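You operate a simulated robot arm through the tools that you are given. There is no shell and no other tool. Be economical: measure what you need, move in short steps, check, and stop when the job is done.

The job below is to be done with a simulated two-armed robot. You get a single attempt, and the scene is never put back.

JOB
Take the lid off the purple tub and lay it down on the box side of the long table.

It is judged by the outcome, as a careful person would: the job done as asked, and still so three seconds after it is handed in. It fails if anything else is knocked over, pushed out of place, dropped, spilled or broken. A push-on lid holds only when it is set on centred and level and pressed home; a screw cap is set on level and turned clockwise until tight.

ROBOT AND FRAMES
Two 7-joint arms with two-finger parallel grippers on one trunk, on a base that drives. Base frame: it is fixed to the floor where the robot stands at the start and does not move with it; the origin is under the middle of the robot, x ahead of it, y to its left, z up. Readings come in cm, rad, newtons and seconds.
The left shoulder is at the start at [6, 18.9, 115.3], the right one opposite. With the tool pointing down near the work surface each hand reaches from about 10 to 64 cm from the robot's upright axis, wherever it stands, measured 20 degrees to its own side. Payload 3.43 kg a hand.
Tool frame (each hand has its own): the origin (TCP) lies between the finger pads and is the grasp point; the fingertips stand 3 cm ahead of it; z points along the fingers, y is the line along which they close. The gripper opens to 9.4 cm. The fingers are 2.8 cm wide and 1 cm thick; the gripper's body (5 by 9.6 cm) begins 5.5 cm behind the TCP.
Orientation is that of the tool frame in the base frame, as a unit quaternion [x, y, z, w]. With the fingers straight down and closing along the base's y, the tool's x points along the base's -x, its y along +y and its z along -z.

CONTROLS
- The arms move only by the tool play_rows. It takes "left_motion", "right_motion" or both (then of equal length, played together; a hand with none holds still); each is a list of rows, each a list of 7 numbers: the gripper command, from -1 (shut) to 1 (fully open), values between in proportion, then the shift along the tool's x, y, z in cm, then the turn, a rotation vector about the tool's x, y, z in rad. In form: [[jaw, dx, dy, dz, wx, wy, wz], ...]. A call has 1 to 10 rows; each row shifts and turns the commanded pose from where the row before left it, along the tool's axes as they then stand. Rows are played at 5 a second. More than 5 cm and 0.15 rad between two rows, or a gripper value outside its range, and nothing of the call is played. Where a pose cannot be reached the arm comes as near as it can. A force on the tool above 40 N (or 10 N above the force at the start of the call, whichever is more), or a blocked arm, ends the call early, and 0.2 s more pass. Each finger travels about 15.3 cm/s and halts on what it meets, pressing with about 40 N; the grip force reading is that of the motor and also rises with nothing between the fingers. The clock runs only during rows and for 0.2 s after the last one: add rows that do not move to give the fingers time. It gives the time, the measured TCP pose, the force on the tool (base axes), the opening and the grip force at its end, in the units of the frame above (readings bear some noise), with the torque about the TCP (base axes, N m) and any sound that the robot's microphone picked up.
- Cameras (640 x 400 px; columns grow to the right, rows downward): "scene" is now at [-0.1, 2.14, 170.32]; the picture's right is [0.38, -0.92, 0.00], its down [-0.71, -0.29, -0.64] and it looks along [0.59, 0.24, -0.77] (base axes); focal length 269 px, centre (320, 200). "left" rides on the left gripper at [7.6, -1.4, -10.2] in its tool frame; the picture's right is [0.18, 0.98, 0.00], its down [-0.75, 0.14, -0.64] and it looks along [-0.63, 0.12, 0.77] (tool axes); focal length 243 px, centre (320, 200). "right" rides on the right gripper at [7.6, 1.4, -10.2] in its tool frame; the picture's right is [-0.18, 0.98, 0.00], its down [-0.75, -0.14, -0.64] and it looks along [-0.63, -0.12, 0.77] (tool axes); focal length 243 px, centre (320, 200). There is no depth. A picture from a camera that has moved, and an enlarged one, comes with that camera's place and axes in the base frame and with its lens. The place of the scene camera against the robot may be out by one fixed shift of up to 1.8 cm in any direction.
- grab_frame(camera): a new picture of that camera. No time passes.
- lift_body(by): slides the trunk up (or, below 0, down) by that many cm; the arms and the scene camera ride with it, the base frame stays. It gives what a move gives, with no picture.
- steer(legs): drives the robot by 1 to 6 legs, each [ahead, left, turn to the left] in cm, cm and rad, along the robot's own axes; the way and the turn of a leg run together, so that a leg with both is an arc; at most 150 cm and 3.142 rad a leg. The arms and the cameras ride along, it lands a little off, and it stops where it bumps. It gives what a move gives.
- turn_head(pan, tilt): turns the head with the scene camera to pan (to the left, within 1.501 rad either way) and tilt (down, from -0.506 to 1.204), counted from straight ahead of the robot. It gives what a move gives.
- zoom(camera, box): a new picture of the part [left, top, right, bottom] of that camera's present view, enlarged. No time passes.
- close_job(): hands the job in; it is judged then, once.

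Work in short steps. Places have to be worked out from the pictures, the camera data and where the tool is seen: move nearer, look again, correct. Check each grasp and each placing, and mend what went wrong. You have 120 turns and 100 pictures in all, those below and enlarged ones among them. Open the grippers and draw the arms clear of the work before you hand the job in, unless the task says otherwise; then end with one line.

The tools are called after "Call:" as a command line: name --argument value ..., lists and objects as JSON in quotes. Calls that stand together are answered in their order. play_rows: Moves the arms, as the interface text tells. Its arguments: {"type":"object","properties":{"left_motion":{"type":"array","items":{"type":"array","items":{"type":"number"}}},"right_motion":{"type":"array","items":{"type":"array","items":{"type":"number"}}}},"required":[]} The other tools are called the same way: lift_body (by) slides the trunk up or down; steer (legs) drives the base; turn_head (pan, tilt) turns the head that bears the scene camera; grab_frame (camera) takes a picture; zoom (camera, box) takes an enlarged picture of a part of a camera's view; close_job () hands the job in.

At the start:

```text
time: 0.0
left_position: [36.83, 29.42, 113.85]
left_ee_rot: [0.0, 1.0, 0.0, 0.0]
left_contact_force: [0.5, 0.1, -0.3]
left_moment: [-0.01, -0.01, 0.02]
left_opening: 9.4
left_grip_force: 0.1
right_position: [34.91, -0.3, 104.7]
right_ee_rot: [0.0, 1.0, 0.0, -0.001]
right_contact_force: [-0.2, -0.3, -0.3]
right_moment: [0.0, 0.0, 0.02]
right_opening: 9.37
right_grip_force: 0.0
trunk travel left (down, up): [-82.5, 16.5]
robot x, y, heading: [0.49, -0.01, -0.001]
head pan, tilt: [0.391, 0.88]
```

scene: 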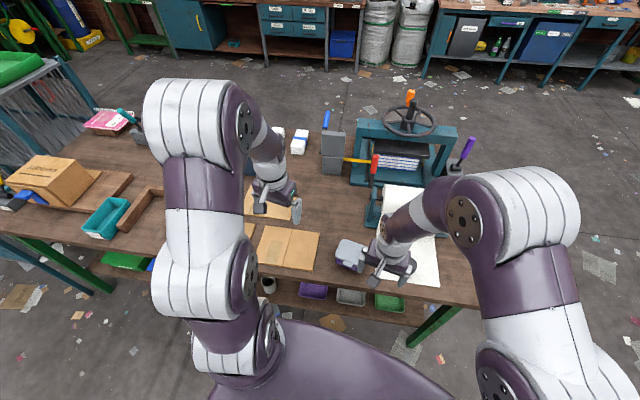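
right: 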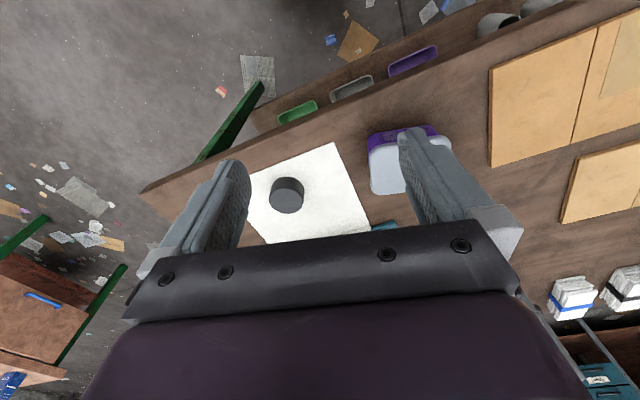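
left: 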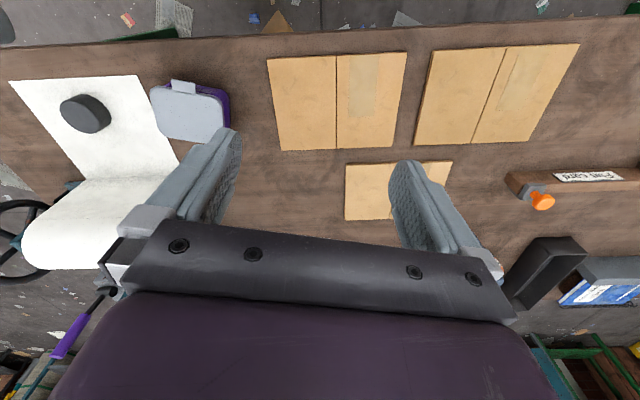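

I start by enlarging the scene around the tub and around the box end of the table.

Call:
zoom --camera "scene" --box '[240, 160, 480, 310]'

Call:
zoom --camera "scene" --box '[0, 90, 240, 240]'

Call:
zoom --camera "left" --box '[100, 60, 260, 160]'

```text
2.67 times, centred on (360, 235) of scene
camera zoom: at [-0.1, 2.14, 170.32], right [0.38, -0.92, 0.0], down [-0.71, -0.29, -0.64], along [0.59, 0.24, -0.77], focal length 718 px, centre (213, 107)
```

zoom: 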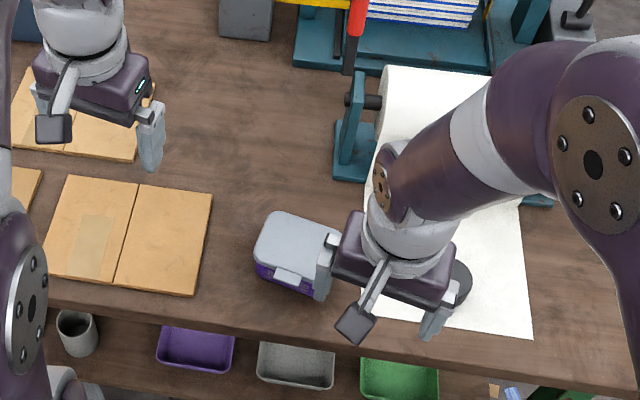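

```text
2.67 times, centred on (120, 165) of scene
camera zoom: at [-0.1, 2.14, 170.32], right [0.38, -0.92, 0.0], down [-0.71, -0.29, -0.64], along [0.59, 0.24, -0.77], focal length 718 px, centre (853, 293)
```

zoom: 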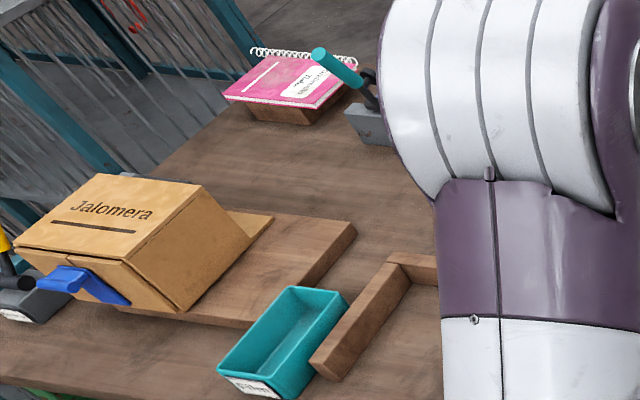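

```text
4.00 times, centred on (180, 110) of left
camera zoom: at [29.33, 28.06, 124.16], right [-0.18, 0.98, 0.0], down [0.75, 0.14, 0.64], along [0.63, 0.12, -0.77], focal length 970 px, centre (880, 560)
```

zoom: 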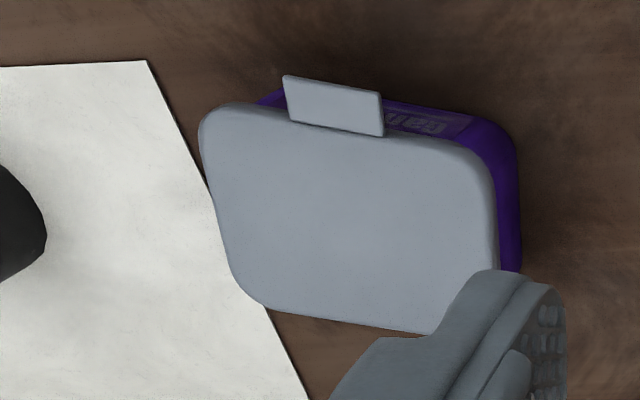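

The tub's lid looks to be at about [48, 9.5, 84.6], with a tab facing the robot. I now look left toward the box side for free table surface.

Call:
turn_head --pan 0.9 --tilt 0.7

Call:
grab_frame --camera "scene"

```text
time: 0.9
left_position: [36.83, 29.42, 113.92]
left_ee_rot: [0.0, 1.0, 0.001, 0.0]
left_contact_force: [1.1, -0.2, -0.3]
left_moment: [0.03, 0.02, 0.0]
left_opening: 9.43
left_grip_force: 0.1
right_position: [34.98, -0.41, 104.58]
right_ee_rot: [0.0, 1.0, 0.0, 0.0]
right_contact_force: [-0.3, 0.4, 0.2]
right_moment: [0.02, 0.01, 0.02]
right_opening: 9.4
right_grip_force: 0.0
trunk travel left (down, up): [-82.5, 16.5]
robot x, y, heading: [0.21, 0.12, -0.002]
head pan, tilt: [0.901, 0.7]
```

```text
93 pictures are left
camera scene: at [-1.89, 5.87, 171.78], right [0.78, -0.62, 0.0], down [-0.4, -0.5, -0.76], along [0.48, 0.6, -0.64], focal length 269 px, centre (320, 200)
```

scene: 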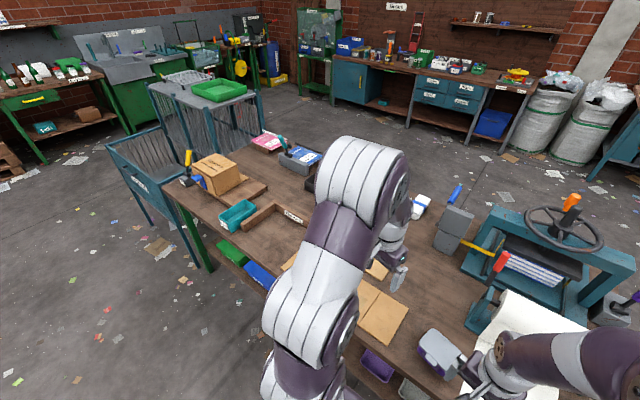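

Call:
zoom --camera "scene" --box '[150, 110, 390, 260]'

```text
2.67 times, centred on (270, 185) of scene
camera zoom: at [-1.89, 5.87, 171.78], right [0.78, -0.62, 0.0], down [-0.4, -0.5, -0.76], along [0.48, 0.6, -0.64], focal length 718 px, centre (453, 240)
```

zoom: 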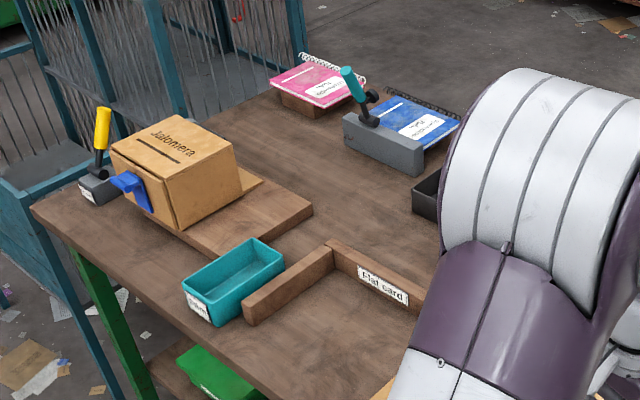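

Table height and the free area behind the "Flat card" frame near the box (about [57, 115]) look right for the lid. First I look at the tub closer: right hand goes aside, left camera over the tub.

Call:
play_rows --right_motion '[[1, 0, -4, 0, 0, 0, 0], [1, 0, -4, 0, 0, 0, 0], [1, 0, -4, 0, 0, 0, 0], [1, 0, -4, 0, 0, 0, 0], [1, 0, -4, 0, 0, 0, 0], [1, 0, 0, 0, 0, 0, 0]]' --left_motion '[[1, 0, -4, 0, 0, 0, 0], [1, 0, -4, 0, 0, 0, 0], [1, 1, -4, 2, 0, 0, 0], [1, 1, -4, 2, 0, 0, 0], [1, 1, -4, 3, 0, 0, 0], [1, 1, 0, 3, 0, 0, 0]]'

Call:
grab_frame --camera "left"

```text
refused: row 5 steps farther than a row can; nothing moved
```

```text
91 pictures are left
camera left: at [29.33, 28.06, 124.16], right [-0.18, 0.98, 0.0], down [0.75, 0.14, 0.64], along [0.63, 0.12, -0.77], focal length 243 px, centre (320, 200)
```

left: 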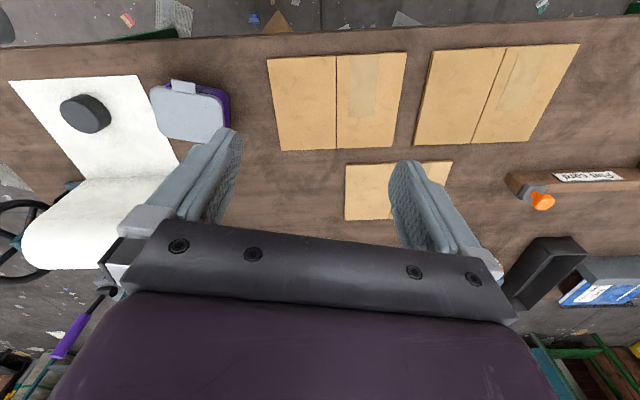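

The row step was slightly too long; I split it more finely.

Call:
play_rows --right_motion '[[1, 0, -4, 0, 0, 0, 0], [1, 0, -4, 0, 0, 0, 0], [1, 0, -4, 0, 0, 0, 0], [1, 0, -4, 0, 0, 0, 0], [1, 0, -4, 0, 0, 0, 0], [1, 0, 0, 0, 0, 0, 0], [1, 0, 0, 0, 0, 0, 0]]' --left_motion '[[1, 0, -4, 0, 0, 0, 0], [1, 0, -4, 0, 0, 0, 0], [1, 1, -4, 2, 0, 0, 0], [1, 1, -4, 2, 0, 0, 0], [1, 1, -4, 2, 0, 0, 0], [1, 1, 0, 4, 0, 0, 0], [1, 0, 0, 0, 0, 0, 0]]'

Call:
grab_frame --camera "left"

```text
time: 2.5
left_position: [32.81, 9.37, 103.88]
left_ee_rot: [-0.001, 1.0, 0.0, -0.001]
left_contact_force: [0.5, 0.1, -0.7]
left_moment: [-0.01, 0.0, 0.0]
left_opening: 9.41
left_grip_force: 0.0
right_position: [34.9, -20.33, 104.54]
right_ee_rot: [0.0, 1.0, 0.0, -0.001]
right_contact_force: [-0.4, -0.5, -0.1]
right_moment: [0.01, -0.02, -0.03]
right_opening: 9.4
right_grip_force: 0.0
trunk travel left (down, up): [-82.5, 16.5]
robot x, y, heading: [0.09, -0.34, -0.002]
head pan, tilt: [0.901, 0.7]
```

```text
90 pictures are left
camera left: at [25.28, 7.99, 114.19], right [-0.18, 0.98, 0.0], down [0.75, 0.14, 0.64], along [0.63, 0.12, -0.77], focal length 243 px, centre (320, 200)
```

left: 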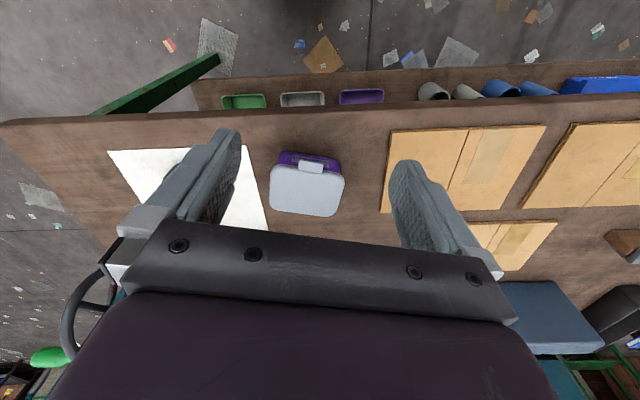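

Call:
zoom --camera "left" --box '[242, 130, 370, 230]'

Call:
turn_head --pan 0.15 --tilt 1.0

Call:
grab_frame --camera "scene"

```text
4.00 times, centred on (306, 180) of left
camera zoom: at [25.28, 7.99, 114.19], right [-0.18, 0.98, 0.0], down [0.75, 0.14, 0.64], along [0.63, 0.12, -0.77], focal length 970 px, centre (376, 280)
```

zoom: 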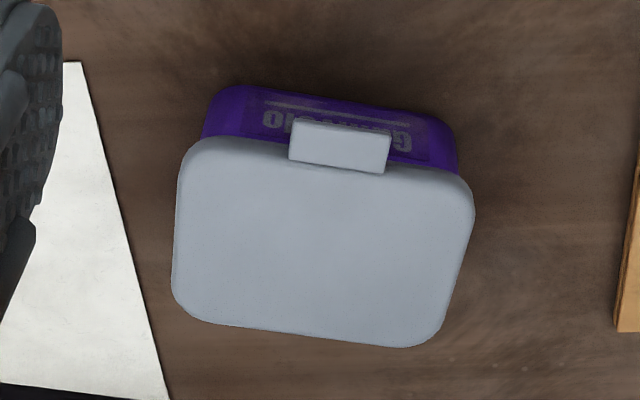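

```text
time: 3.6
left_position: [32.92, 9.46, 104.04]
left_ee_rot: [0.0, 1.0, 0.0, 0.0]
left_contact_force: [-0.9, 0.1, -0.5]
left_moment: [0.02, 0.0, 0.01]
left_opening: 9.39
left_grip_force: 0.0
right_position: [34.95, -20.33, 104.37]
right_ee_rot: [-0.001, 1.0, 0.001, 0.0]
right_contact_force: [0.1, -0.1, 0.2]
right_moment: [0.01, 0.0, -0.04]
right_opening: 9.4
right_grip_force: 0.1
trunk travel left (down, up): [-82.5, 16.5]
robot x, y, heading: [0.24, 0.19, 0.004]
head pan, tilt: [0.15, 1.0]
```

```text
88 pictures are left
camera scene: at [-0.3, 0.25, 169.45], right [0.15, -0.99, 0.0], down [-0.83, -0.13, -0.54], along [0.53, 0.08, -0.84], focal length 269 px, centre (320, 200)
```

scene: 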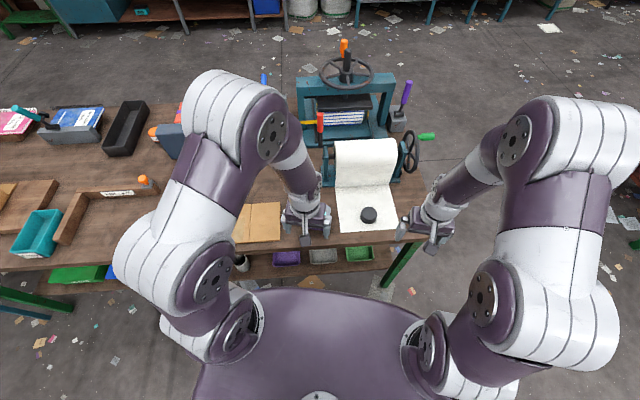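

The tab is a slab about 3.6 cm wide protruding ~1.4 cm toward the robot. I lower the left hand and tilt it forward for a flatter view of the tab and the tub's height.

Call:
play_rows --left_motion '[[1, 0, 0, 4, 0, 0, 0], [1, 0, 0, 4, 0, 0, 0], [1, 1, 0, 4, 0, 0, 0], [1, 1, 0, 0, 0, -0.15, 0], [1, 0, 0, 0, 0, -0.15, 0], [1, 0, 0, 0, 0, -0.15, 0], [1, 0, 0, 0, 0, -0.15, 0], [1, 0, 0, 0, 0, 0, 0]]'

Call:
grab_frame --camera "left"

```text
time: 5.4
left_position: [30.86, 9.44, 91.9]
left_ee_rot: [0.0, 0.955, 0.001, 0.296]
left_contact_force: [-0.1, 0.1, 0.1]
left_moment: [0.01, -0.01, 0.01]
left_opening: 9.38
left_grip_force: 0.0
right_position: [35.12, -20.26, 104.42]
right_ee_rot: [0.0, 1.0, 0.0, 0.001]
right_contact_force: [0.3, 0.4, 0.3]
right_moment: [-0.01, 0.02, 0.01]
right_opening: 9.38
right_grip_force: 0.0
trunk travel left (down, up): [-82.5, 16.5]
robot x, y, heading: [0.45, -0.0, -0.0]
head pan, tilt: [0.15, 1.0]
```

```text
87 pictures are left
camera left: at [18.84, 8.08, 96.04], right [-0.15, 0.98, -0.1], down [0.26, 0.14, 0.96], along [0.95, 0.12, -0.28], focal length 243 px, centre (320, 200)
```

left: 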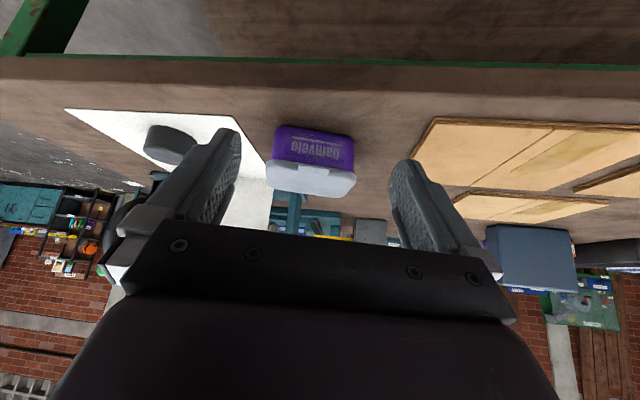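

Call:
zoom --camera "left" --box '[256, 115, 368, 205]'

```text
4.44 times, centred on (312, 160) of left
camera zoom: at [18.84, 8.08, 96.04], right [-0.15, 0.98, -0.1], down [0.26, 0.14, 0.96], along [0.95, 0.12, -0.28], focal length 1078 px, centre (356, 378)
```

zoom: 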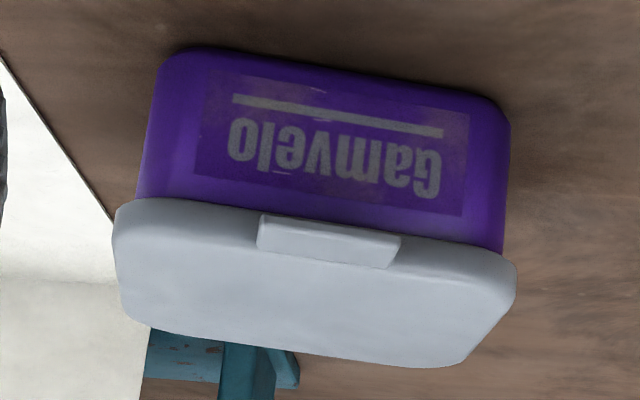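

From two views the lid top is at z≈85.7 (front edge x≈43.7), the tab spans x 42.2–43.7, y 8.3–11.9, z≈85, and the table is about z≈79.5. I straighten the hand and go above the tab to pinch its sides from above.

Call:
play_rows --left_motion '[[1, 0, 0, -1, 0, 0.15, 0], [1, 0, 0, -1, 0, 0.15, 0], [1, 0, 0, 0, 0, 0.15, 0], [1, 0, 0, 0, 0, 0.15, 0], [0.2, -3, 0.3, 0, 0, 0, 0], [0.2, -3, 0.3, 0, 0, 0, 0], [0.2, -3, 0, 0, 0, 0, 0], [0.2, 0, 0, 0, 0, 0, 0]]'

Call:
grab_frame --camera "left"

```text
time: 7.2
left_position: [38.79, 10.19, 93.7]
left_ee_rot: [0.0, 1.0, 0.001, 0.0]
left_contact_force: [-0.7, 0.0, -0.8]
left_moment: [-0.03, 0.01, 0.0]
left_opening: 5.6
left_grip_force: 0.0
right_position: [34.83, -20.36, 104.41]
right_ee_rot: [0.001, 1.0, 0.0, 0.001]
right_contact_force: [-0.5, 1.0, 0.4]
right_moment: [0.04, -0.02, 0.0]
right_opening: 9.41
right_grip_force: 0.1
trunk travel left (down, up): [-82.5, 16.5]
robot x, y, heading: [0.0, -0.28, 0.003]
head pan, tilt: [0.15, 1.0]
```

```text
85 pictures are left
camera left: at [31.2, 8.79, 103.91], right [-0.18, 0.98, 0.0], down [0.75, 0.14, 0.64], along [0.63, 0.12, -0.77], focal length 243 px, centre (320, 200)
```

left: 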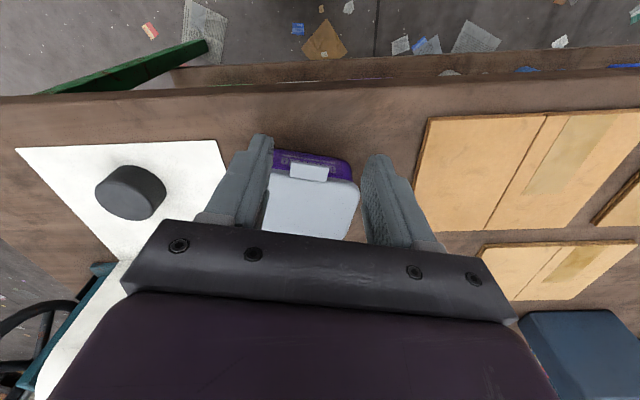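

The tab centre reads ≈[43.2, 10.2, 85.2], in line with the gripper. I move forward 3.4 cm, then down partway, and look.

Call:
play_rows --left_motion '[[0.2, -1.7, 0, 0, 0, 0, 0], [0.2, -1.7, 0, 0, 0, 0, 0], [0.2, 0, 0, 1.5, 0, 0, 0], [0.2, 0, 0, 1.5, 0, 0, 0], [0.2, 0, 0, 0, 0, 0, 0]]'

Call:
zoom --camera "left" --box '[224, 100, 416, 220]'

Call:
zoom --camera "scene" --box '[260, 180, 388, 260]'

```text
time: 8.4
left_position: [42.24, 10.1, 90.58]
left_ee_rot: [0.0, 1.0, 0.0, 0.0]
left_contact_force: [-0.3, -0.1, 0.6]
left_moment: [-0.01, 0.02, 0.02]
left_opening: 5.64
left_grip_force: 0.1
right_position: [34.96, -20.36, 104.52]
right_ee_rot: [0.0, 1.0, 0.0, -0.001]
right_contact_force: [0.3, 0.4, 0.8]
right_moment: [0.01, 0.01, 0.0]
right_opening: 9.39
right_grip_force: 0.0
trunk travel left (down, up): [-82.5, 16.5]
robot x, y, heading: [-0.1, -0.31, -0.002]
head pan, tilt: [0.15, 1.0]
```

```text
3.33 times, centred on (320, 160) of left
camera zoom: at [34.64, 8.67, 100.84], right [-0.18, 0.98, 0.0], down [0.75, 0.14, 0.64], along [0.63, 0.12, -0.77], focal length 809 px, centre (320, 333)
```

zoom: 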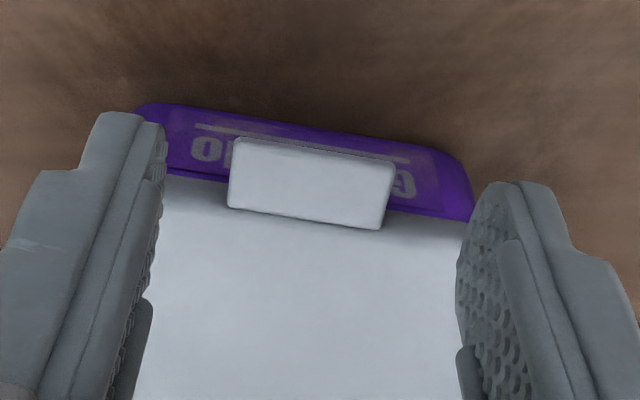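

```text
5.00 times, centred on (324, 220) of scene
camera zoom: at [-0.3, 0.24, 169.45], right [0.15, -0.99, 0.0], down [-0.83, -0.13, -0.54], along [0.53, 0.08, -0.84], focal length 1347 px, centre (300, 100)
```

zoom: 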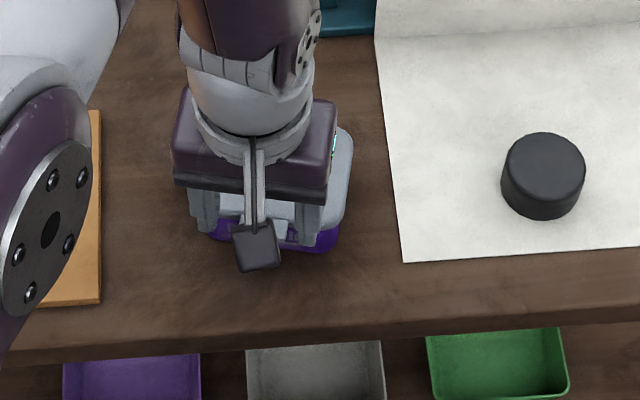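

Tab measured at x 42.6–44.0, y 8.4–11.8; the gripper is aligned. I descend 3.7 cm.

Call:
play_rows --left_motion '[[0.2, -0.1, 0.03, 1.3, 0, 0, 0], [0.2, 0, 0, 1.2, 0, 0, 0], [0.2, 0, 0, 1.2, 0, 0, 0], [0.2, 0, 0, 0, 0, 0, 0]]'

Call:
zoom --camera "left" --box '[224, 100, 416, 220]'

```text
time: 9.4
left_position: [42.49, 10.04, 87.11]
left_ee_rot: [0.0, 1.0, 0.001, 0.0]
left_contact_force: [-1.2, 0.1, 0.3]
left_moment: [-0.03, 0.0, 0.02]
left_opening: 5.64
left_grip_force: 0.0
right_position: [34.84, -20.46, 104.45]
right_ee_rot: [-0.001, 1.0, 0.0, 0.0]
right_contact_force: [0.6, 0.6, -0.5]
right_moment: [0.03, 0.03, -0.02]
right_opening: 9.42
right_grip_force: 0.0
trunk travel left (down, up): [-82.5, 16.5]
robot x, y, heading: [-0.44, 0.06, -0.006]
head pan, tilt: [0.15, 1.0]
```

```text
3.33 times, centred on (320, 160) of left
camera zoom: at [34.88, 8.57, 97.26], right [-0.18, 0.98, 0.0], down [0.75, 0.14, 0.64], along [0.63, 0.12, -0.77], focal length 809 px, centre (320, 333)
```

zoom: 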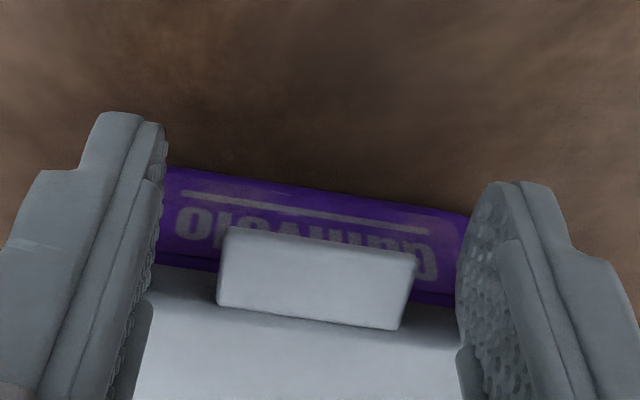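

The tab lies between the fingers with no contact. I go 0.4 cm lower and close.

Call:
play_rows --left_motion '[[0.2, 0, 0, 0.4, 0, 0, 0], [-0.1, 0, 0, 0, 0, 0, 0], [-0.2, 0, 0, 0, 0, 0, 0], [-0.3, 0, 0, 0, 0, 0, 0], [-0.5, 0, 0, 0, 0, 0, 0], [-1, 0, 0, 0, 0, 0, 0], [-1, 0, 0, 0, 0, 0, 0]]'

Call:
zoom --camera "left" --box '[224, 100, 416, 220]'

```text
time: 11.0
left_position: [42.53, 10.08, 86.58]
left_ee_rot: [0.0, 1.0, 0.0, 0.001]
left_contact_force: [-0.2, -0.2, 0.0]
left_moment: [0.0, -0.01, 0.04]
left_opening: 3.02
left_grip_force: 39.6
right_position: [34.93, -20.28, 104.41]
right_ee_rot: [0.001, 1.0, 0.0, 0.0]
right_contact_force: [-0.8, 0.6, -0.1]
right_moment: [-0.02, 0.01, 0.01]
right_opening: 9.4
right_grip_force: 0.1
trunk travel left (down, up): [-82.5, 16.5]
robot x, y, heading: [-0.0, 0.13, 0.002]
head pan, tilt: [0.15, 1.0]
```

```text
3.33 times, centred on (320, 160) of left
camera zoom: at [34.9, 8.6, 96.81], right [-0.18, 0.98, 0.0], down [0.75, 0.14, 0.64], along [0.63, 0.12, -0.77], focal length 809 px, centre (320, 333)
```

zoom: 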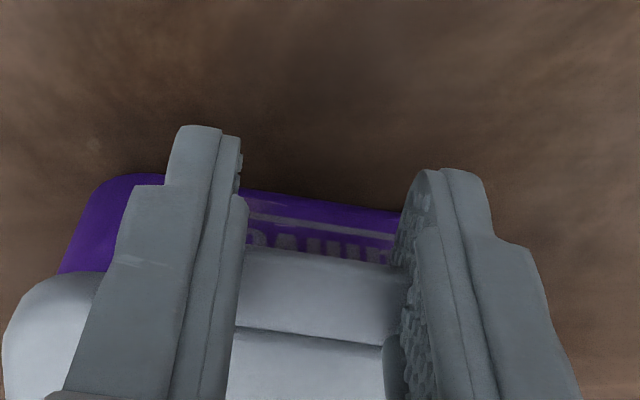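

Gripped at 3.0 cm opening. I lift gently a little and check forces.

Call:
play_rows --left_motion '[[-1, 0, 0, -0.3, 0, 0, 0], [-1, 0, 0, -0.3, 0, 0, 0], [-1, 0, 0, -0.3, 0, 0, 0], [-1, 0, 0, 0, 0, 0, 0]]'

Call:
grab_frame --camera "left"

Call:
zoom --camera "scene" --box '[260, 180, 388, 260]'

```text
time: 12.0
left_position: [42.48, 10.0, 87.51]
left_ee_rot: [0.001, 1.0, -0.001, 0.0]
left_contact_force: [-0.1, 1.2, 0.2]
left_moment: [-0.01, 0.0, 0.0]
left_opening: 3.08
left_grip_force: 40.2
right_position: [34.94, -20.46, 104.47]
right_ee_rot: [0.0, 1.0, 0.0, 0.0]
right_contact_force: [0.5, -0.1, -0.2]
right_moment: [0.0, 0.01, 0.02]
right_opening: 9.42
right_grip_force: 0.0
trunk travel left (down, up): [-82.5, 16.5]
robot x, y, heading: [0.11, -0.09, -0.001]
head pan, tilt: [0.15, 1.0]
```

```text
80 pictures are left
camera left: at [34.88, 8.63, 97.67], right [-0.18, 0.98, 0.0], down [0.75, 0.14, 0.64], along [0.63, 0.12, -0.77], focal length 243 px, centre (320, 200)
```

left: 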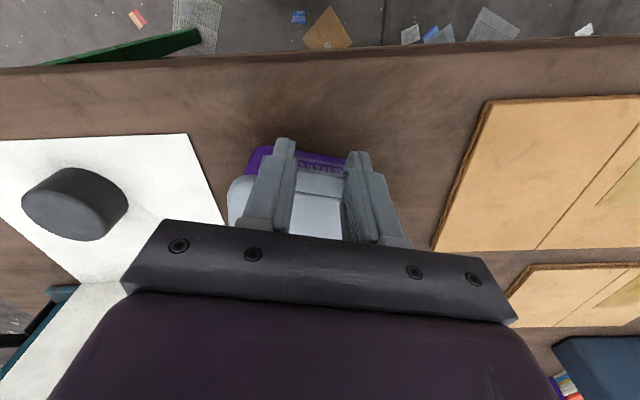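

```text
5.00 times, centred on (324, 220) of scene
camera zoom: at [-0.28, 0.25, 169.45], right [0.15, -0.99, 0.0], down [-0.83, -0.13, -0.54], along [0.53, 0.08, -0.84], focal length 1347 px, centre (300, 100)
```

zoom: 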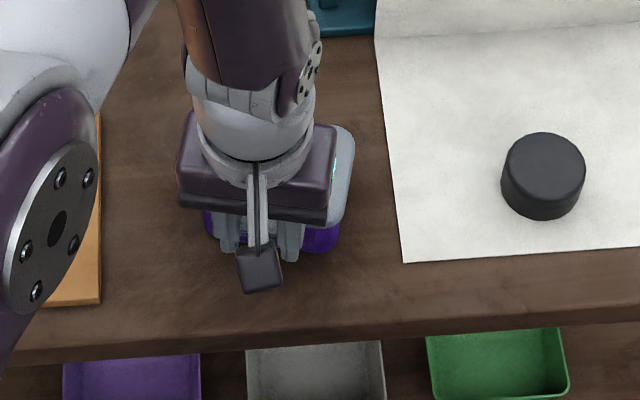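

Almost no force, so the lid seems just set on (or has released). I lift 3 cm more and look.

Call:
play_rows --left_motion '[[-1, 0, 0, -0.6, 0, 0, 0], [-1, 0, 0, -0.8, 0, 0, 0], [-1, 0, 0, -0.8, 0, 0, 0], [-1, 0, 0, -0.8, 0, 0, 0], [-1, 0, 0, 0, 0, 0, 0]]'

Call:
zoom --camera "left" --box '[192, 80, 448, 240]'

Call:
zoom --camera "scene" --box '[260, 180, 388, 260]'

```text
time: 13.2
left_position: [42.4, 10.13, 90.49]
left_ee_rot: [0.0, 1.0, 0.0, 0.0]
left_contact_force: [0.4, 0.0, 0.0]
left_moment: [0.02, -0.02, -0.02]
left_opening: 3.02
left_grip_force: 39.7
right_position: [34.93, -20.4, 104.44]
right_ee_rot: [0.0, 1.0, 0.0, 0.0]
right_contact_force: [-0.9, -0.4, -0.2]
right_moment: [0.01, 0.0, 0.0]
right_opening: 9.4
right_grip_force: 0.1
trunk travel left (down, up): [-82.5, 16.5]
robot x, y, heading: [-0.08, -0.32, 0.001]
head pan, tilt: [0.15, 1.0]
```

```text
2.50 times, centred on (320, 160) of left
camera zoom: at [34.88, 8.69, 100.74], right [-0.18, 0.98, 0.0], down [0.75, 0.14, 0.64], along [0.63, 0.12, -0.77], focal length 606 px, centre (320, 300)
```

zoom: 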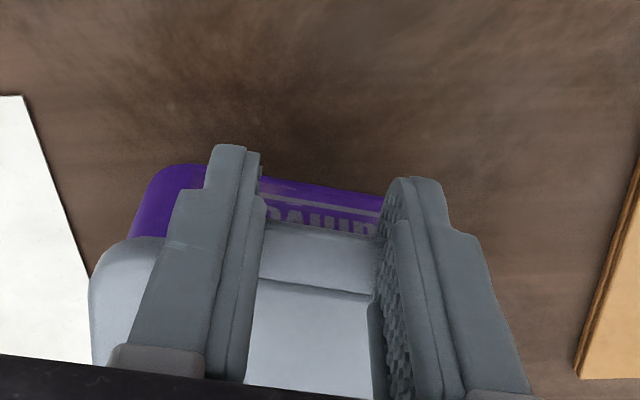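

```text
5.00 times, centred on (324, 220) of scene
camera zoom: at [-0.27, 0.25, 169.45], right [0.15, -0.99, 0.0], down [-0.83, -0.13, -0.54], along [0.53, 0.08, -0.84], focal length 1347 px, centre (300, 100)
```

zoom: 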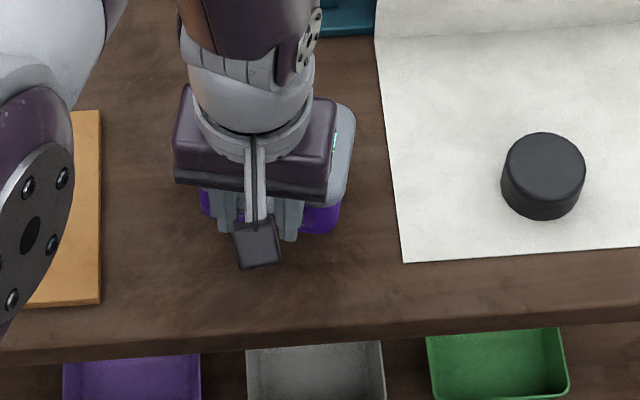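

The whole tub came up with the lid: it is pressed on. I'll set the tub back exactly where it was, release, and have the right hand hold the tub body from its right side.

Call:
play_rows --left_motion '[[-1, 0, 0, 0.9, 0, 0, 0], [-1, 0, 0, 0.9, 0, 0, 0], [-1, 0, 0, 0.9, 0, 0, 0], [-1, 0, 0, 0.6, 0, 0, 0], [-1, 0, 0, 0.3, 0, 0, 0], [-1, 0, 0, 0.25, 0, 0, 0], [-1, 0, 0, 0, 0, 0, 0], [-1, 0, 0, 0, 0, 0, 0]]'

Call:
zoom --camera "left" --box '[192, 80, 448, 240]'

```text
time: 14.8
left_position: [42.43, 9.94, 86.9]
left_ee_rot: [0.0, 1.0, 0.001, 0.004]
left_contact_force: [-9.9, 2.8, 29.5]
left_moment: [0.07, 0.08, -0.05]
left_opening: 3.03
left_grip_force: 40.0
right_position: [34.67, -20.41, 104.62]
right_ee_rot: [0.0, 1.0, 0.0, 0.001]
right_contact_force: [0.5, 0.0, 0.1]
right_moment: [0.01, 0.02, -0.02]
right_opening: 9.39
right_grip_force: 0.1
trunk travel left (down, up): [-82.5, 16.5]
robot x, y, heading: [-0.26, -0.22, 0.001]
head pan, tilt: [0.15, 1.0]
stopped in row 7 (left hand): the force on the tool passed its limit at 43 N (the readings are from after the stop); the commanded pose is now the measured one
```

```text
2.50 times, centred on (320, 160) of left
camera zoom: at [34.71, 8.52, 97.19], right [-0.18, 0.98, 0.0], down [0.75, 0.14, 0.65], along [0.64, 0.12, -0.76], focal length 606 px, centre (320, 300)
```

zoom: 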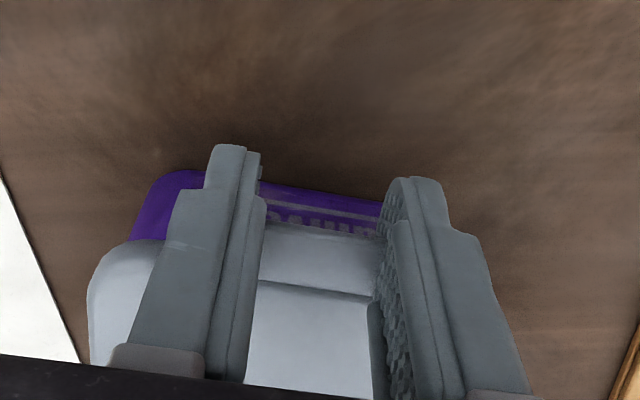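

The tub is on the table and pressed. I ease up slightly and open, then rise clear.

Call:
play_rows --left_motion '[[-1, 0, 0, -0.15, 0, 0, 0], [-0.2, 0, 0, 0, 0, 0, 0], [0.1, 0, 0, 0, 0, 0, 0], [0.2, 0, 0, 0, 0, 0, 0], [0.2, 0, 0, -2, 0, 0, 0], [0.2, 0, 0, -2, 0, 0, 0], [0.2, 0, 0, 0, 0, 0, 0]]'

Call:
zoom --camera "left" --box '[224, 100, 416, 220]'

```text
time: 16.4
left_position: [42.68, 9.88, 91.1]
left_ee_rot: [0.0, 1.0, -0.001, 0.003]
left_contact_force: [-0.2, -0.8, -0.2]
left_moment: [0.04, -0.03, 0.02]
left_opening: 5.63
left_grip_force: 0.1
right_position: [34.97, -20.38, 104.43]
right_ee_rot: [0.0, 1.0, 0.0, 0.0]
right_contact_force: [0.1, 0.8, -0.5]
right_moment: [0.01, -0.01, -0.01]
right_opening: 9.4
right_grip_force: 0.0
trunk travel left (down, up): [-82.5, 16.5]
robot x, y, heading: [0.01, -0.06, -0.004]
head pan, tilt: [0.15, 1.0]
```

```text
3.33 times, centred on (320, 160) of left
camera zoom: at [35.04, 8.61, 101.28], right [-0.18, 0.98, 0.0], down [0.75, 0.14, 0.65], along [0.63, 0.12, -0.76], focal length 809 px, centre (320, 333)
```

zoom: 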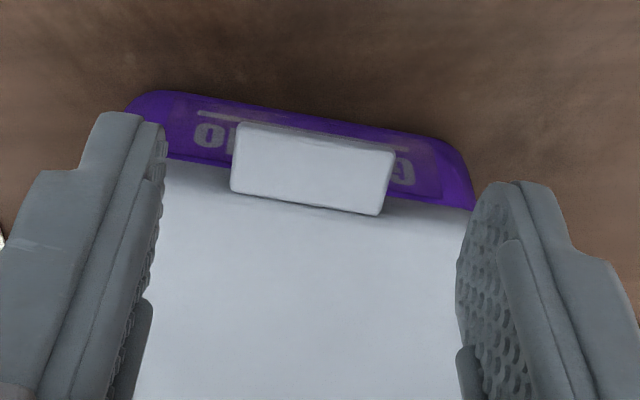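

The tub is back in place, undisturbed. I move the left hand up and aside while the right hand turns to face left.

Call:
play_rows --left_motion '[[0.2, 0, 0, -4, 0, 0, 0], [0.2, 0, 0, -4, 0, 0, 0], [0.2, 0, 4, -2, 0, 0, 0], [0.2, 0, 4, 0, 0, 0, 0], [0.2, 0, 4, 0, 0, 0, 0], [0.2, 0, 4, 0, 0, 0, 0], [0.2, 0, 0, 0, 0, 0, 0], [0.2, 0, 0, 0, 0, 0, 0], [0.2, 0, 0, 0, 0, 0, 0], [0.2, 0, 0, 0, 0, 0, 0]]' --right_motion '[[1, 0, 0, 0, 0, 0, 0.1428], [1, 0, 0, 0, 0, 0, 0.1428], [1, 0, 0, 0, 0, 0, 0.1428], [1, 0, 0, 0, 0, 0, 0.1428], [1, 0, 0, 0, 0, 0, 0.1428], [1, 0, 0, 0, 0, 0, 0.1428], [1, 0, 0, 0, 0, 0, 0.1428], [1, 0, 0, 0, 0, 0, 0.1428], [1, 0, 0, 0, 0, 0, 0.1428], [1, 0, 0, 0, 0, 0, 0.1428]]'

```text
time: 18.6
left_position: [42.42, 25.93, 101.04]
left_ee_rot: [0.0, 1.0, 0.0, 0.002]
left_contact_force: [0.1, 0.2, -0.3]
left_moment: [0.02, 0.02, -0.01]
left_opening: 5.62
left_grip_force: 0.2
right_position: [34.85, -20.41, 104.32]
right_ee_rot: [0.655, 0.756, 0.001, 0.0]
right_contact_force: [-0.1, -0.7, 0.0]
right_moment: [-0.01, -0.03, 0.03]
right_opening: 9.39
right_grip_force: 0.1
trunk travel left (down, up): [-82.5, 16.5]
robot x, y, heading: [0.19, -0.23, 0.003]
head pan, tilt: [0.15, 1.0]
```

The yaw is working. I finish the turn and tilt the right hand toward +y.

Call:
play_rows --right_motion '[[1, 0, 0, 0, 0, 0, 0.1428], [1, 0, 0, 0, 0, 0.15, 0], [1, 0, 0, 0, 0, 0.15, 0], [1, 0, 0, 0, 0, 0.15, 0], [1, 0, 0, 0, 0, 0.15, 0], [1, 0, 0, 0, 0, 0.15, 0], [1, 0, 0, 0, 0, 0.15, 0], [1, 0, 0, 0, 0, 0.147, 0], [1, 0, 0, 0, 0, 0, 0]]'

Call:
grab_frame --camera "right"

Call:
grab_frame --camera "scene"

```text
time: 20.6
left_position: [42.36, 26.03, 101.12]
left_ee_rot: [0.0, 1.0, 0.0, 0.003]
left_contact_force: [-0.6, 0.2, 0.4]
left_moment: [-0.02, 0.0, -0.03]
left_opening: 5.64
left_grip_force: 0.2
right_position: [30.28, -17.42, 101.45]
right_ee_rot: [0.619, 0.616, 0.347, -0.342]
right_contact_force: [0.4, 1.3, -0.1]
right_moment: [-0.01, 0.0, 0.0]
right_opening: 9.39
right_grip_force: 0.1
right hand out of reach, approached as far as the arm can: row 8
trunk travel left (down, up): [-82.5, 16.5]
robot x, y, heading: [0.15, 0.19, 0.0]
head pan, tilt: [0.15, 1.0]
```

```text
74 pictures are left
camera right: at [31.54, -22.28, 113.19], right [0.98, -0.1, -0.15], down [-0.15, -0.94, -0.3], along [-0.11, 0.32, -0.94], focal length 243 px, centre (320, 200)
```

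right: 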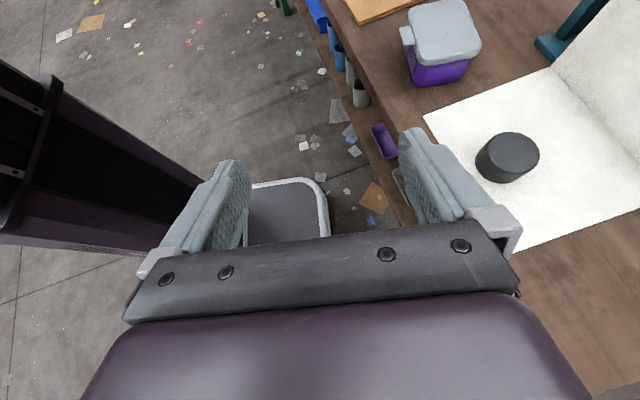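

```text
73 pictures are left
camera scene: at [-0.4, 0.38, 169.45], right [0.15, -0.99, 0.0], down [-0.83, -0.13, -0.54], along [0.53, 0.08, -0.84], focal length 269 px, centre (320, 200)
```

scene: 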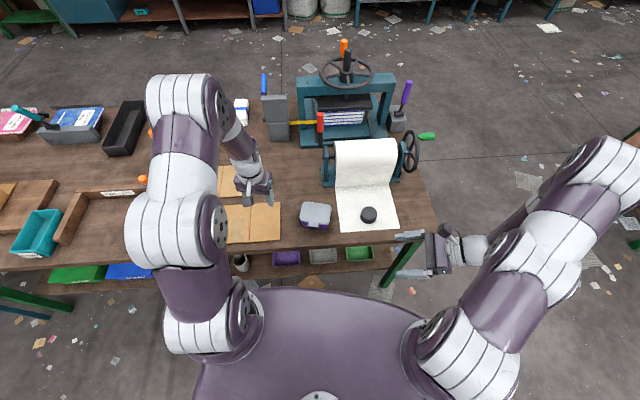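

The tilt is nearly reached (tool z ≈ [0, .85, −.53]), with the position drawn in. I move the right hand forward over the table where there should be more room.

Call:
play_rows --right_motion '[[1, 0, 3, 0, 0, 0, 0], [1, 0, 3, 0, 0, 0, 0], [1, 0, 3, 0, 0, 0, 0], [1, 0, 3, 0, 0, 0, 0], [1, 0, 3, 0, 0, 0, 0], [1, 0, 3, 0, 0, 0, 0], [1, 0, 0, 0, 0, 0, 0]]'

Call:
grab_frame --camera "right"

```text
time: 22.2
left_position: [42.35, 26.02, 100.94]
left_ee_rot: [0.0, 1.0, 0.0, 0.003]
left_contact_force: [-0.1, -0.9, -0.5]
left_moment: [0.0, 0.0, 0.02]
left_opening: 5.64
left_grip_force: 0.0
right_position: [30.77, -14.96, 98.38]
right_ee_rot: [0.613, 0.612, 0.353, -0.352]
right_contact_force: [-0.3, 0.3, 0.0]
right_moment: [0.01, 0.01, -0.01]
right_opening: 9.42
right_grip_force: 0.1
right hand out of reach, approached as far as the arm can: row 1, 2, 3, 4, 5, 6
trunk travel left (down, up): [-82.5, 16.5]
robot x, y, heading: [0.11, -0.09, -0.003]
head pan, tilt: [0.15, 1.0]
```

```text
72 pictures are left
camera right: at [32.23, -20.09, 110.09], right [0.98, -0.09, -0.16], down [-0.14, -0.93, -0.33], along [-0.12, 0.35, -0.93], focal length 243 px, centre (320, 200)
```

right: 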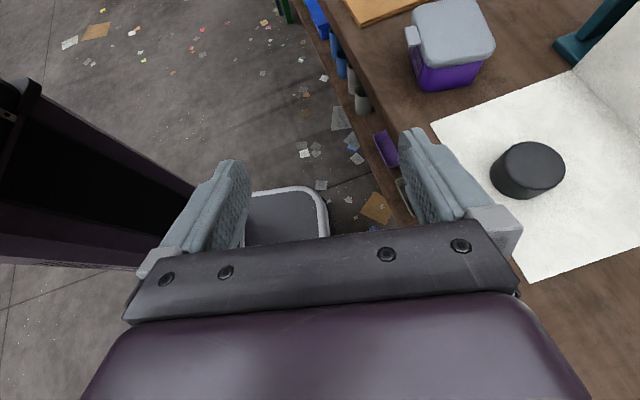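

The right hand can't point toward +y from where the robot stands. Standing further right and turned left will put that direction in easy reach, so I drive 20 cm right and turn left 0.6 rad.

Call:
steer --legs '[[0, -20, 0], [0, 0, 0.6]]'

Call:
turn_head --pan 0.1 --tilt 0.9

Call:
grab_frame --camera "scene"

Call:
grab_frame --camera "right"

```text
time: 25.4
left_position: [19.94, 25.32, 100.99]
left_ee_rot: [-0.3, 0.954, 0.0, 0.003]
left_contact_force: [0.7, -0.2, 0.1]
left_moment: [0.05, 0.04, -0.02]
left_opening: 5.65
left_grip_force: 0.0
right_position: [33.89, -14.92, 98.33]
right_ee_rot: [0.401, 0.768, 0.231, -0.442]
right_contact_force: [0.3, 1.3, -0.2]
right_moment: [0.02, -0.04, 0.0]
right_opening: 9.38
right_grip_force: 0.0
trunk travel left (down, up): [-82.5, 16.5]
robot x, y, heading: [0.09, -20.45, 0.613]
head pan, tilt: [0.15, 1.0]
```

```text
time: 26.1
left_position: [19.94, 25.43, 100.96]
left_ee_rot: [-0.3, 0.954, 0.0, 0.003]
left_contact_force: [0.1, 0.7, -0.3]
left_moment: [0.03, 0.0, -0.02]
left_opening: 5.65
left_grip_force: 0.0
right_position: [33.85, -14.73, 98.36]
right_ee_rot: [0.401, 0.768, 0.231, -0.442]
right_contact_force: [0.1, 0.3, 0.1]
right_moment: [-0.03, -0.01, 0.01]
right_opening: 9.41
right_grip_force: 0.0
trunk travel left (down, up): [-82.5, 16.5]
robot x, y, heading: [0.32, -20.12, 0.609]
head pan, tilt: [0.099, 0.901]
```

```text
71 pictures are left
camera scene: at [-0.4, -19.46, 170.17], right [0.65, -0.76, 0.0], down [-0.6, -0.51, -0.62], along [0.47, 0.4, -0.78], focal length 269 px, centre (320, 200)
```

scene: 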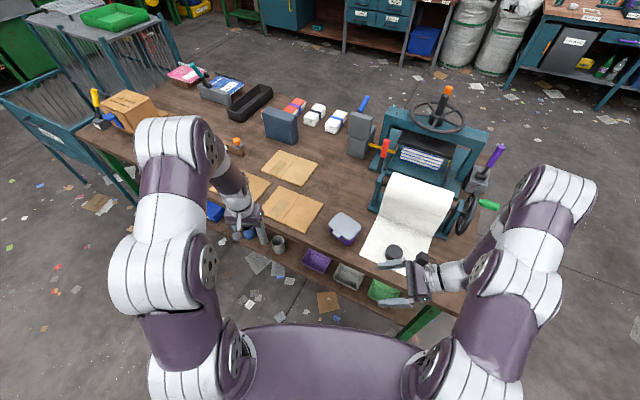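

```text
70 pictures are left
camera right: at [37.86, -18.2, 110.09], right [0.86, 0.49, -0.16], down [0.42, -0.85, -0.33], along [-0.3, 0.22, -0.93], focal length 243 px, centre (320, 200)
```

right: 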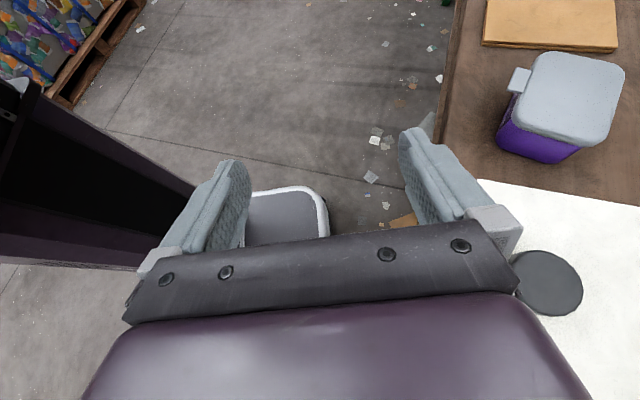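

Much better stance. I yaw the right hand back so it points along base +y.

Call:
play_rows --right_motion '[[1, 0, 0, 0, -0.127, 0, 0.078], [1, 0, 1, 0, -0.127, 0, 0.078], [1, 0, 2, 0, -0.127, 0, 0.078], [1, 0, 2, 0, -0.127, 0, 0.078], [1, 0, 3, 0, 0, 0, 0], [1, 0, 3, 0, 0, 0, 0], [1, 0, 0, 0, 0, 0, 0]]'

Call:
grab_frame --camera "right"

```text
time: 27.7
left_position: [19.87, 25.46, 100.91]
left_ee_rot: [-0.3, 0.954, 0.0, 0.004]
left_contact_force: [0.2, 0.0, -0.1]
left_moment: [-0.01, -0.01, 0.01]
left_opening: 5.62
left_grip_force: 0.0
right_position: [38.79, -20.17, 94.19]
right_ee_rot: [0.594, 0.636, 0.33, -0.366]
right_contact_force: [0.3, 0.1, -0.2]
right_moment: [-0.01, -0.01, 0.04]
right_opening: 9.42
right_grip_force: 0.0
right hand out of reach, approached as far as the arm can: row 2, 3, 4, 5, 6
trunk travel left (down, up): [-82.5, 16.5]
robot x, y, heading: [0.0, -20.06, 0.614]
head pan, tilt: [0.099, 0.901]
```

```text
69 pictures are left
camera right: at [40.63, -25.03, 105.89], right [0.98, -0.02, -0.17], down [-0.07, -0.95, -0.31], along [-0.16, 0.32, -0.93], focal length 243 px, centre (320, 200)
```

right: 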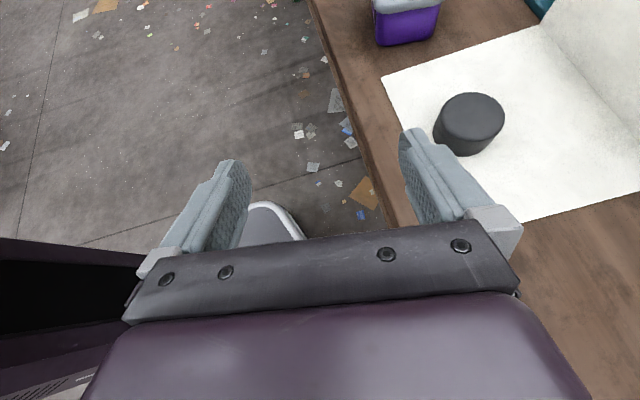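

Orientation is close; the position is still squeezed near the robot. I move it forward-left toward the tub side.

Call:
play_rows --right_motion '[[1, 1.3, 1.5, 2.1, 0, 0, 0], [1, 1.3, 1.5, 2.1, 0, 0, 0], [1, 1.3, 1.5, 2.1, 0, 0, 0], [1, 1.3, 1.5, 2.1, 0, 0, 0], [1, 1.3, 1.5, 2.1, 0, 0, 0], [1, 0, 1, 0, 0, 0, 0], [1, 0, 0, 0, 0, 0, 0]]'

Call:
grab_frame --camera "right"

Call:
grab_frame --camera "scene"

```text
time: 29.3
left_position: [20.04, 25.46, 100.97]
left_ee_rot: [-0.3, 0.954, -0.001, 0.003]
left_contact_force: [-0.1, -0.5, 1.0]
left_moment: [-0.01, 0.01, 0.03]
left_opening: 5.63
left_grip_force: 0.1
right_position: [38.69, -20.24, 93.67]
right_ee_rot: [0.594, 0.636, 0.33, -0.366]
right_contact_force: [-0.3, 0.5, 0.0]
right_moment: [0.0, 0.02, -0.03]
right_opening: 9.42
right_grip_force: 0.0
right hand out of reach, approached as far as the arm can: row 1, 2, 3, 4, 5, 6
trunk travel left (down, up): [-82.5, 16.5]
robot x, y, heading: [0.05, -20.27, 0.613]
head pan, tilt: [0.099, 0.901]
```

```text
68 pictures are left
camera right: at [40.66, -24.99, 105.41], right [0.98, -0.02, -0.17], down [-0.07, -0.95, -0.31], along [-0.16, 0.32, -0.93], focal length 243 px, centre (320, 200)
```

right: 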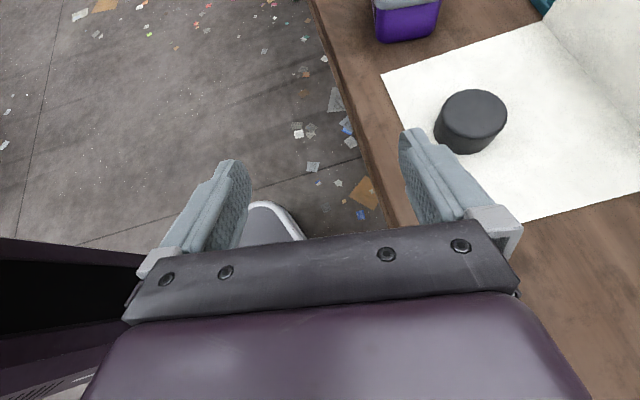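

```text
67 pictures are left
camera scene: at [-0.4, -19.41, 170.17], right [0.65, -0.76, 0.0], down [-0.6, -0.51, -0.62], along [0.47, 0.4, -0.78], focal length 269 px, centre (320, 200)
```

scene: 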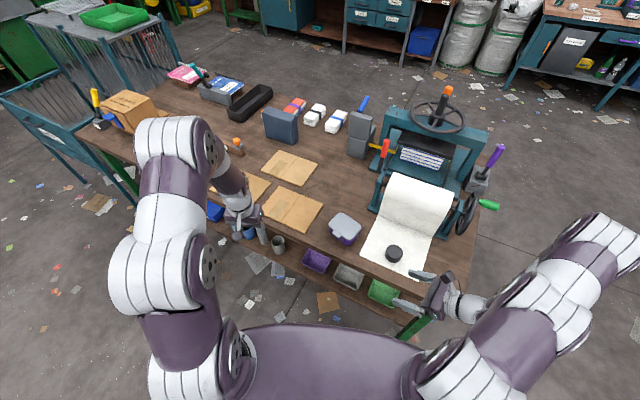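

The arm is stuck in a bad elbow configuration. I untilt the right hand to pointing down, so I can extend over the table first and tilt there.

Call:
play_rows --right_motion '[[1, 0, 0, -2, 0, -0.15, 0], [1, 0, 0, -2, 0, -0.15, 0], [1, 0, 0, -2, 0, -0.15, 0], [1, 0, 0, 0, 0, -0.15, 0], [1, 0, 0, 0, 0, -0.15, 0], [1, 0, 0, 0, 0, -0.15, 0], [1, 0, 0, 0, 0, -0.127, 0], [1, 0, 0, 0, 0, 0, 0]]'

```text
time: 31.1
left_position: [20.1, 25.21, 100.95]
left_ee_rot: [-0.3, 0.954, 0.001, 0.002]
left_contact_force: [0.3, 0.7, -0.3]
left_moment: [0.0, 0.01, 0.01]
left_opening: 5.65
left_grip_force: 0.1
right_position: [39.12, -25.0, 97.42]
right_ee_rot: [0.681, 0.732, -0.002, -0.008]
right_contact_force: [0.8, 0.4, 0.4]
right_moment: [0.02, 0.0, -0.03]
right_opening: 9.4
right_grip_force: 0.2
trunk travel left (down, up): [-82.5, 16.5]
robot x, y, heading: [-0.09, -20.25, 0.606]
head pan, tilt: [0.099, 0.901]
```

Call:
play_rows --right_motion '[[1, 4.2, 1.8, -0.6, 0, 0, 0.072], [1, 4.4, 1.8, -0.6, 0, 0, 0], [1, 4.4, 1.8, -0.6, 0, 0, 0], [1, 4.4, 1.8, -0.6, 0, 0, 0], [1, 4.4, 1.8, -0.6, 0, 0, 0], [1, 0, 0, 0, 0, 0.15, 0], [1, 0, 0, 0, 0, 0.15, 0], [1, 0, 0, 0, 0, 0.15, 0], [1, 0, 0, 0, 0, 0.15, 0], [1, 0, 0, 0, 0, 0, 0]]'

Call:
grab_frame --camera "scene"

```text
time: 33.3
left_position: [19.99, 25.37, 100.95]
left_ee_rot: [-0.3, 0.954, 0.0, 0.003]
left_contact_force: [-0.1, 0.2, 0.1]
left_moment: [-0.01, -0.02, 0.03]
left_opening: 5.65
left_grip_force: 0.0
right_position: [47.09, -4.89, 99.99]
right_ee_rot: [0.676, 0.673, 0.208, -0.218]
right_contact_force: [-0.8, 0.3, 0.5]
right_moment: [-0.02, 0.0, 0.02]
right_opening: 9.41
right_grip_force: 0.0
right hand out of reach, approached as far as the arm can: row 2
trunk travel left (down, up): [-82.5, 16.5]
robot x, y, heading: [0.02, -20.33, 0.612]
head pan, tilt: [0.099, 0.901]
```

```text
66 pictures are left
camera scene: at [-0.38, -19.38, 170.17], right [0.65, -0.76, 0.0], down [-0.6, -0.51, -0.62], along [0.47, 0.4, -0.78], focal length 269 px, centre (320, 200)
```

scene: 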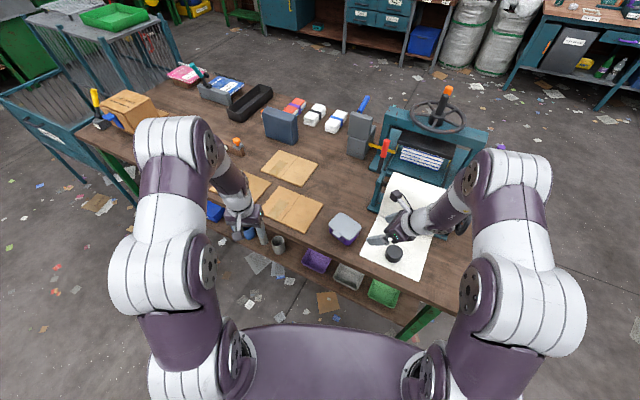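

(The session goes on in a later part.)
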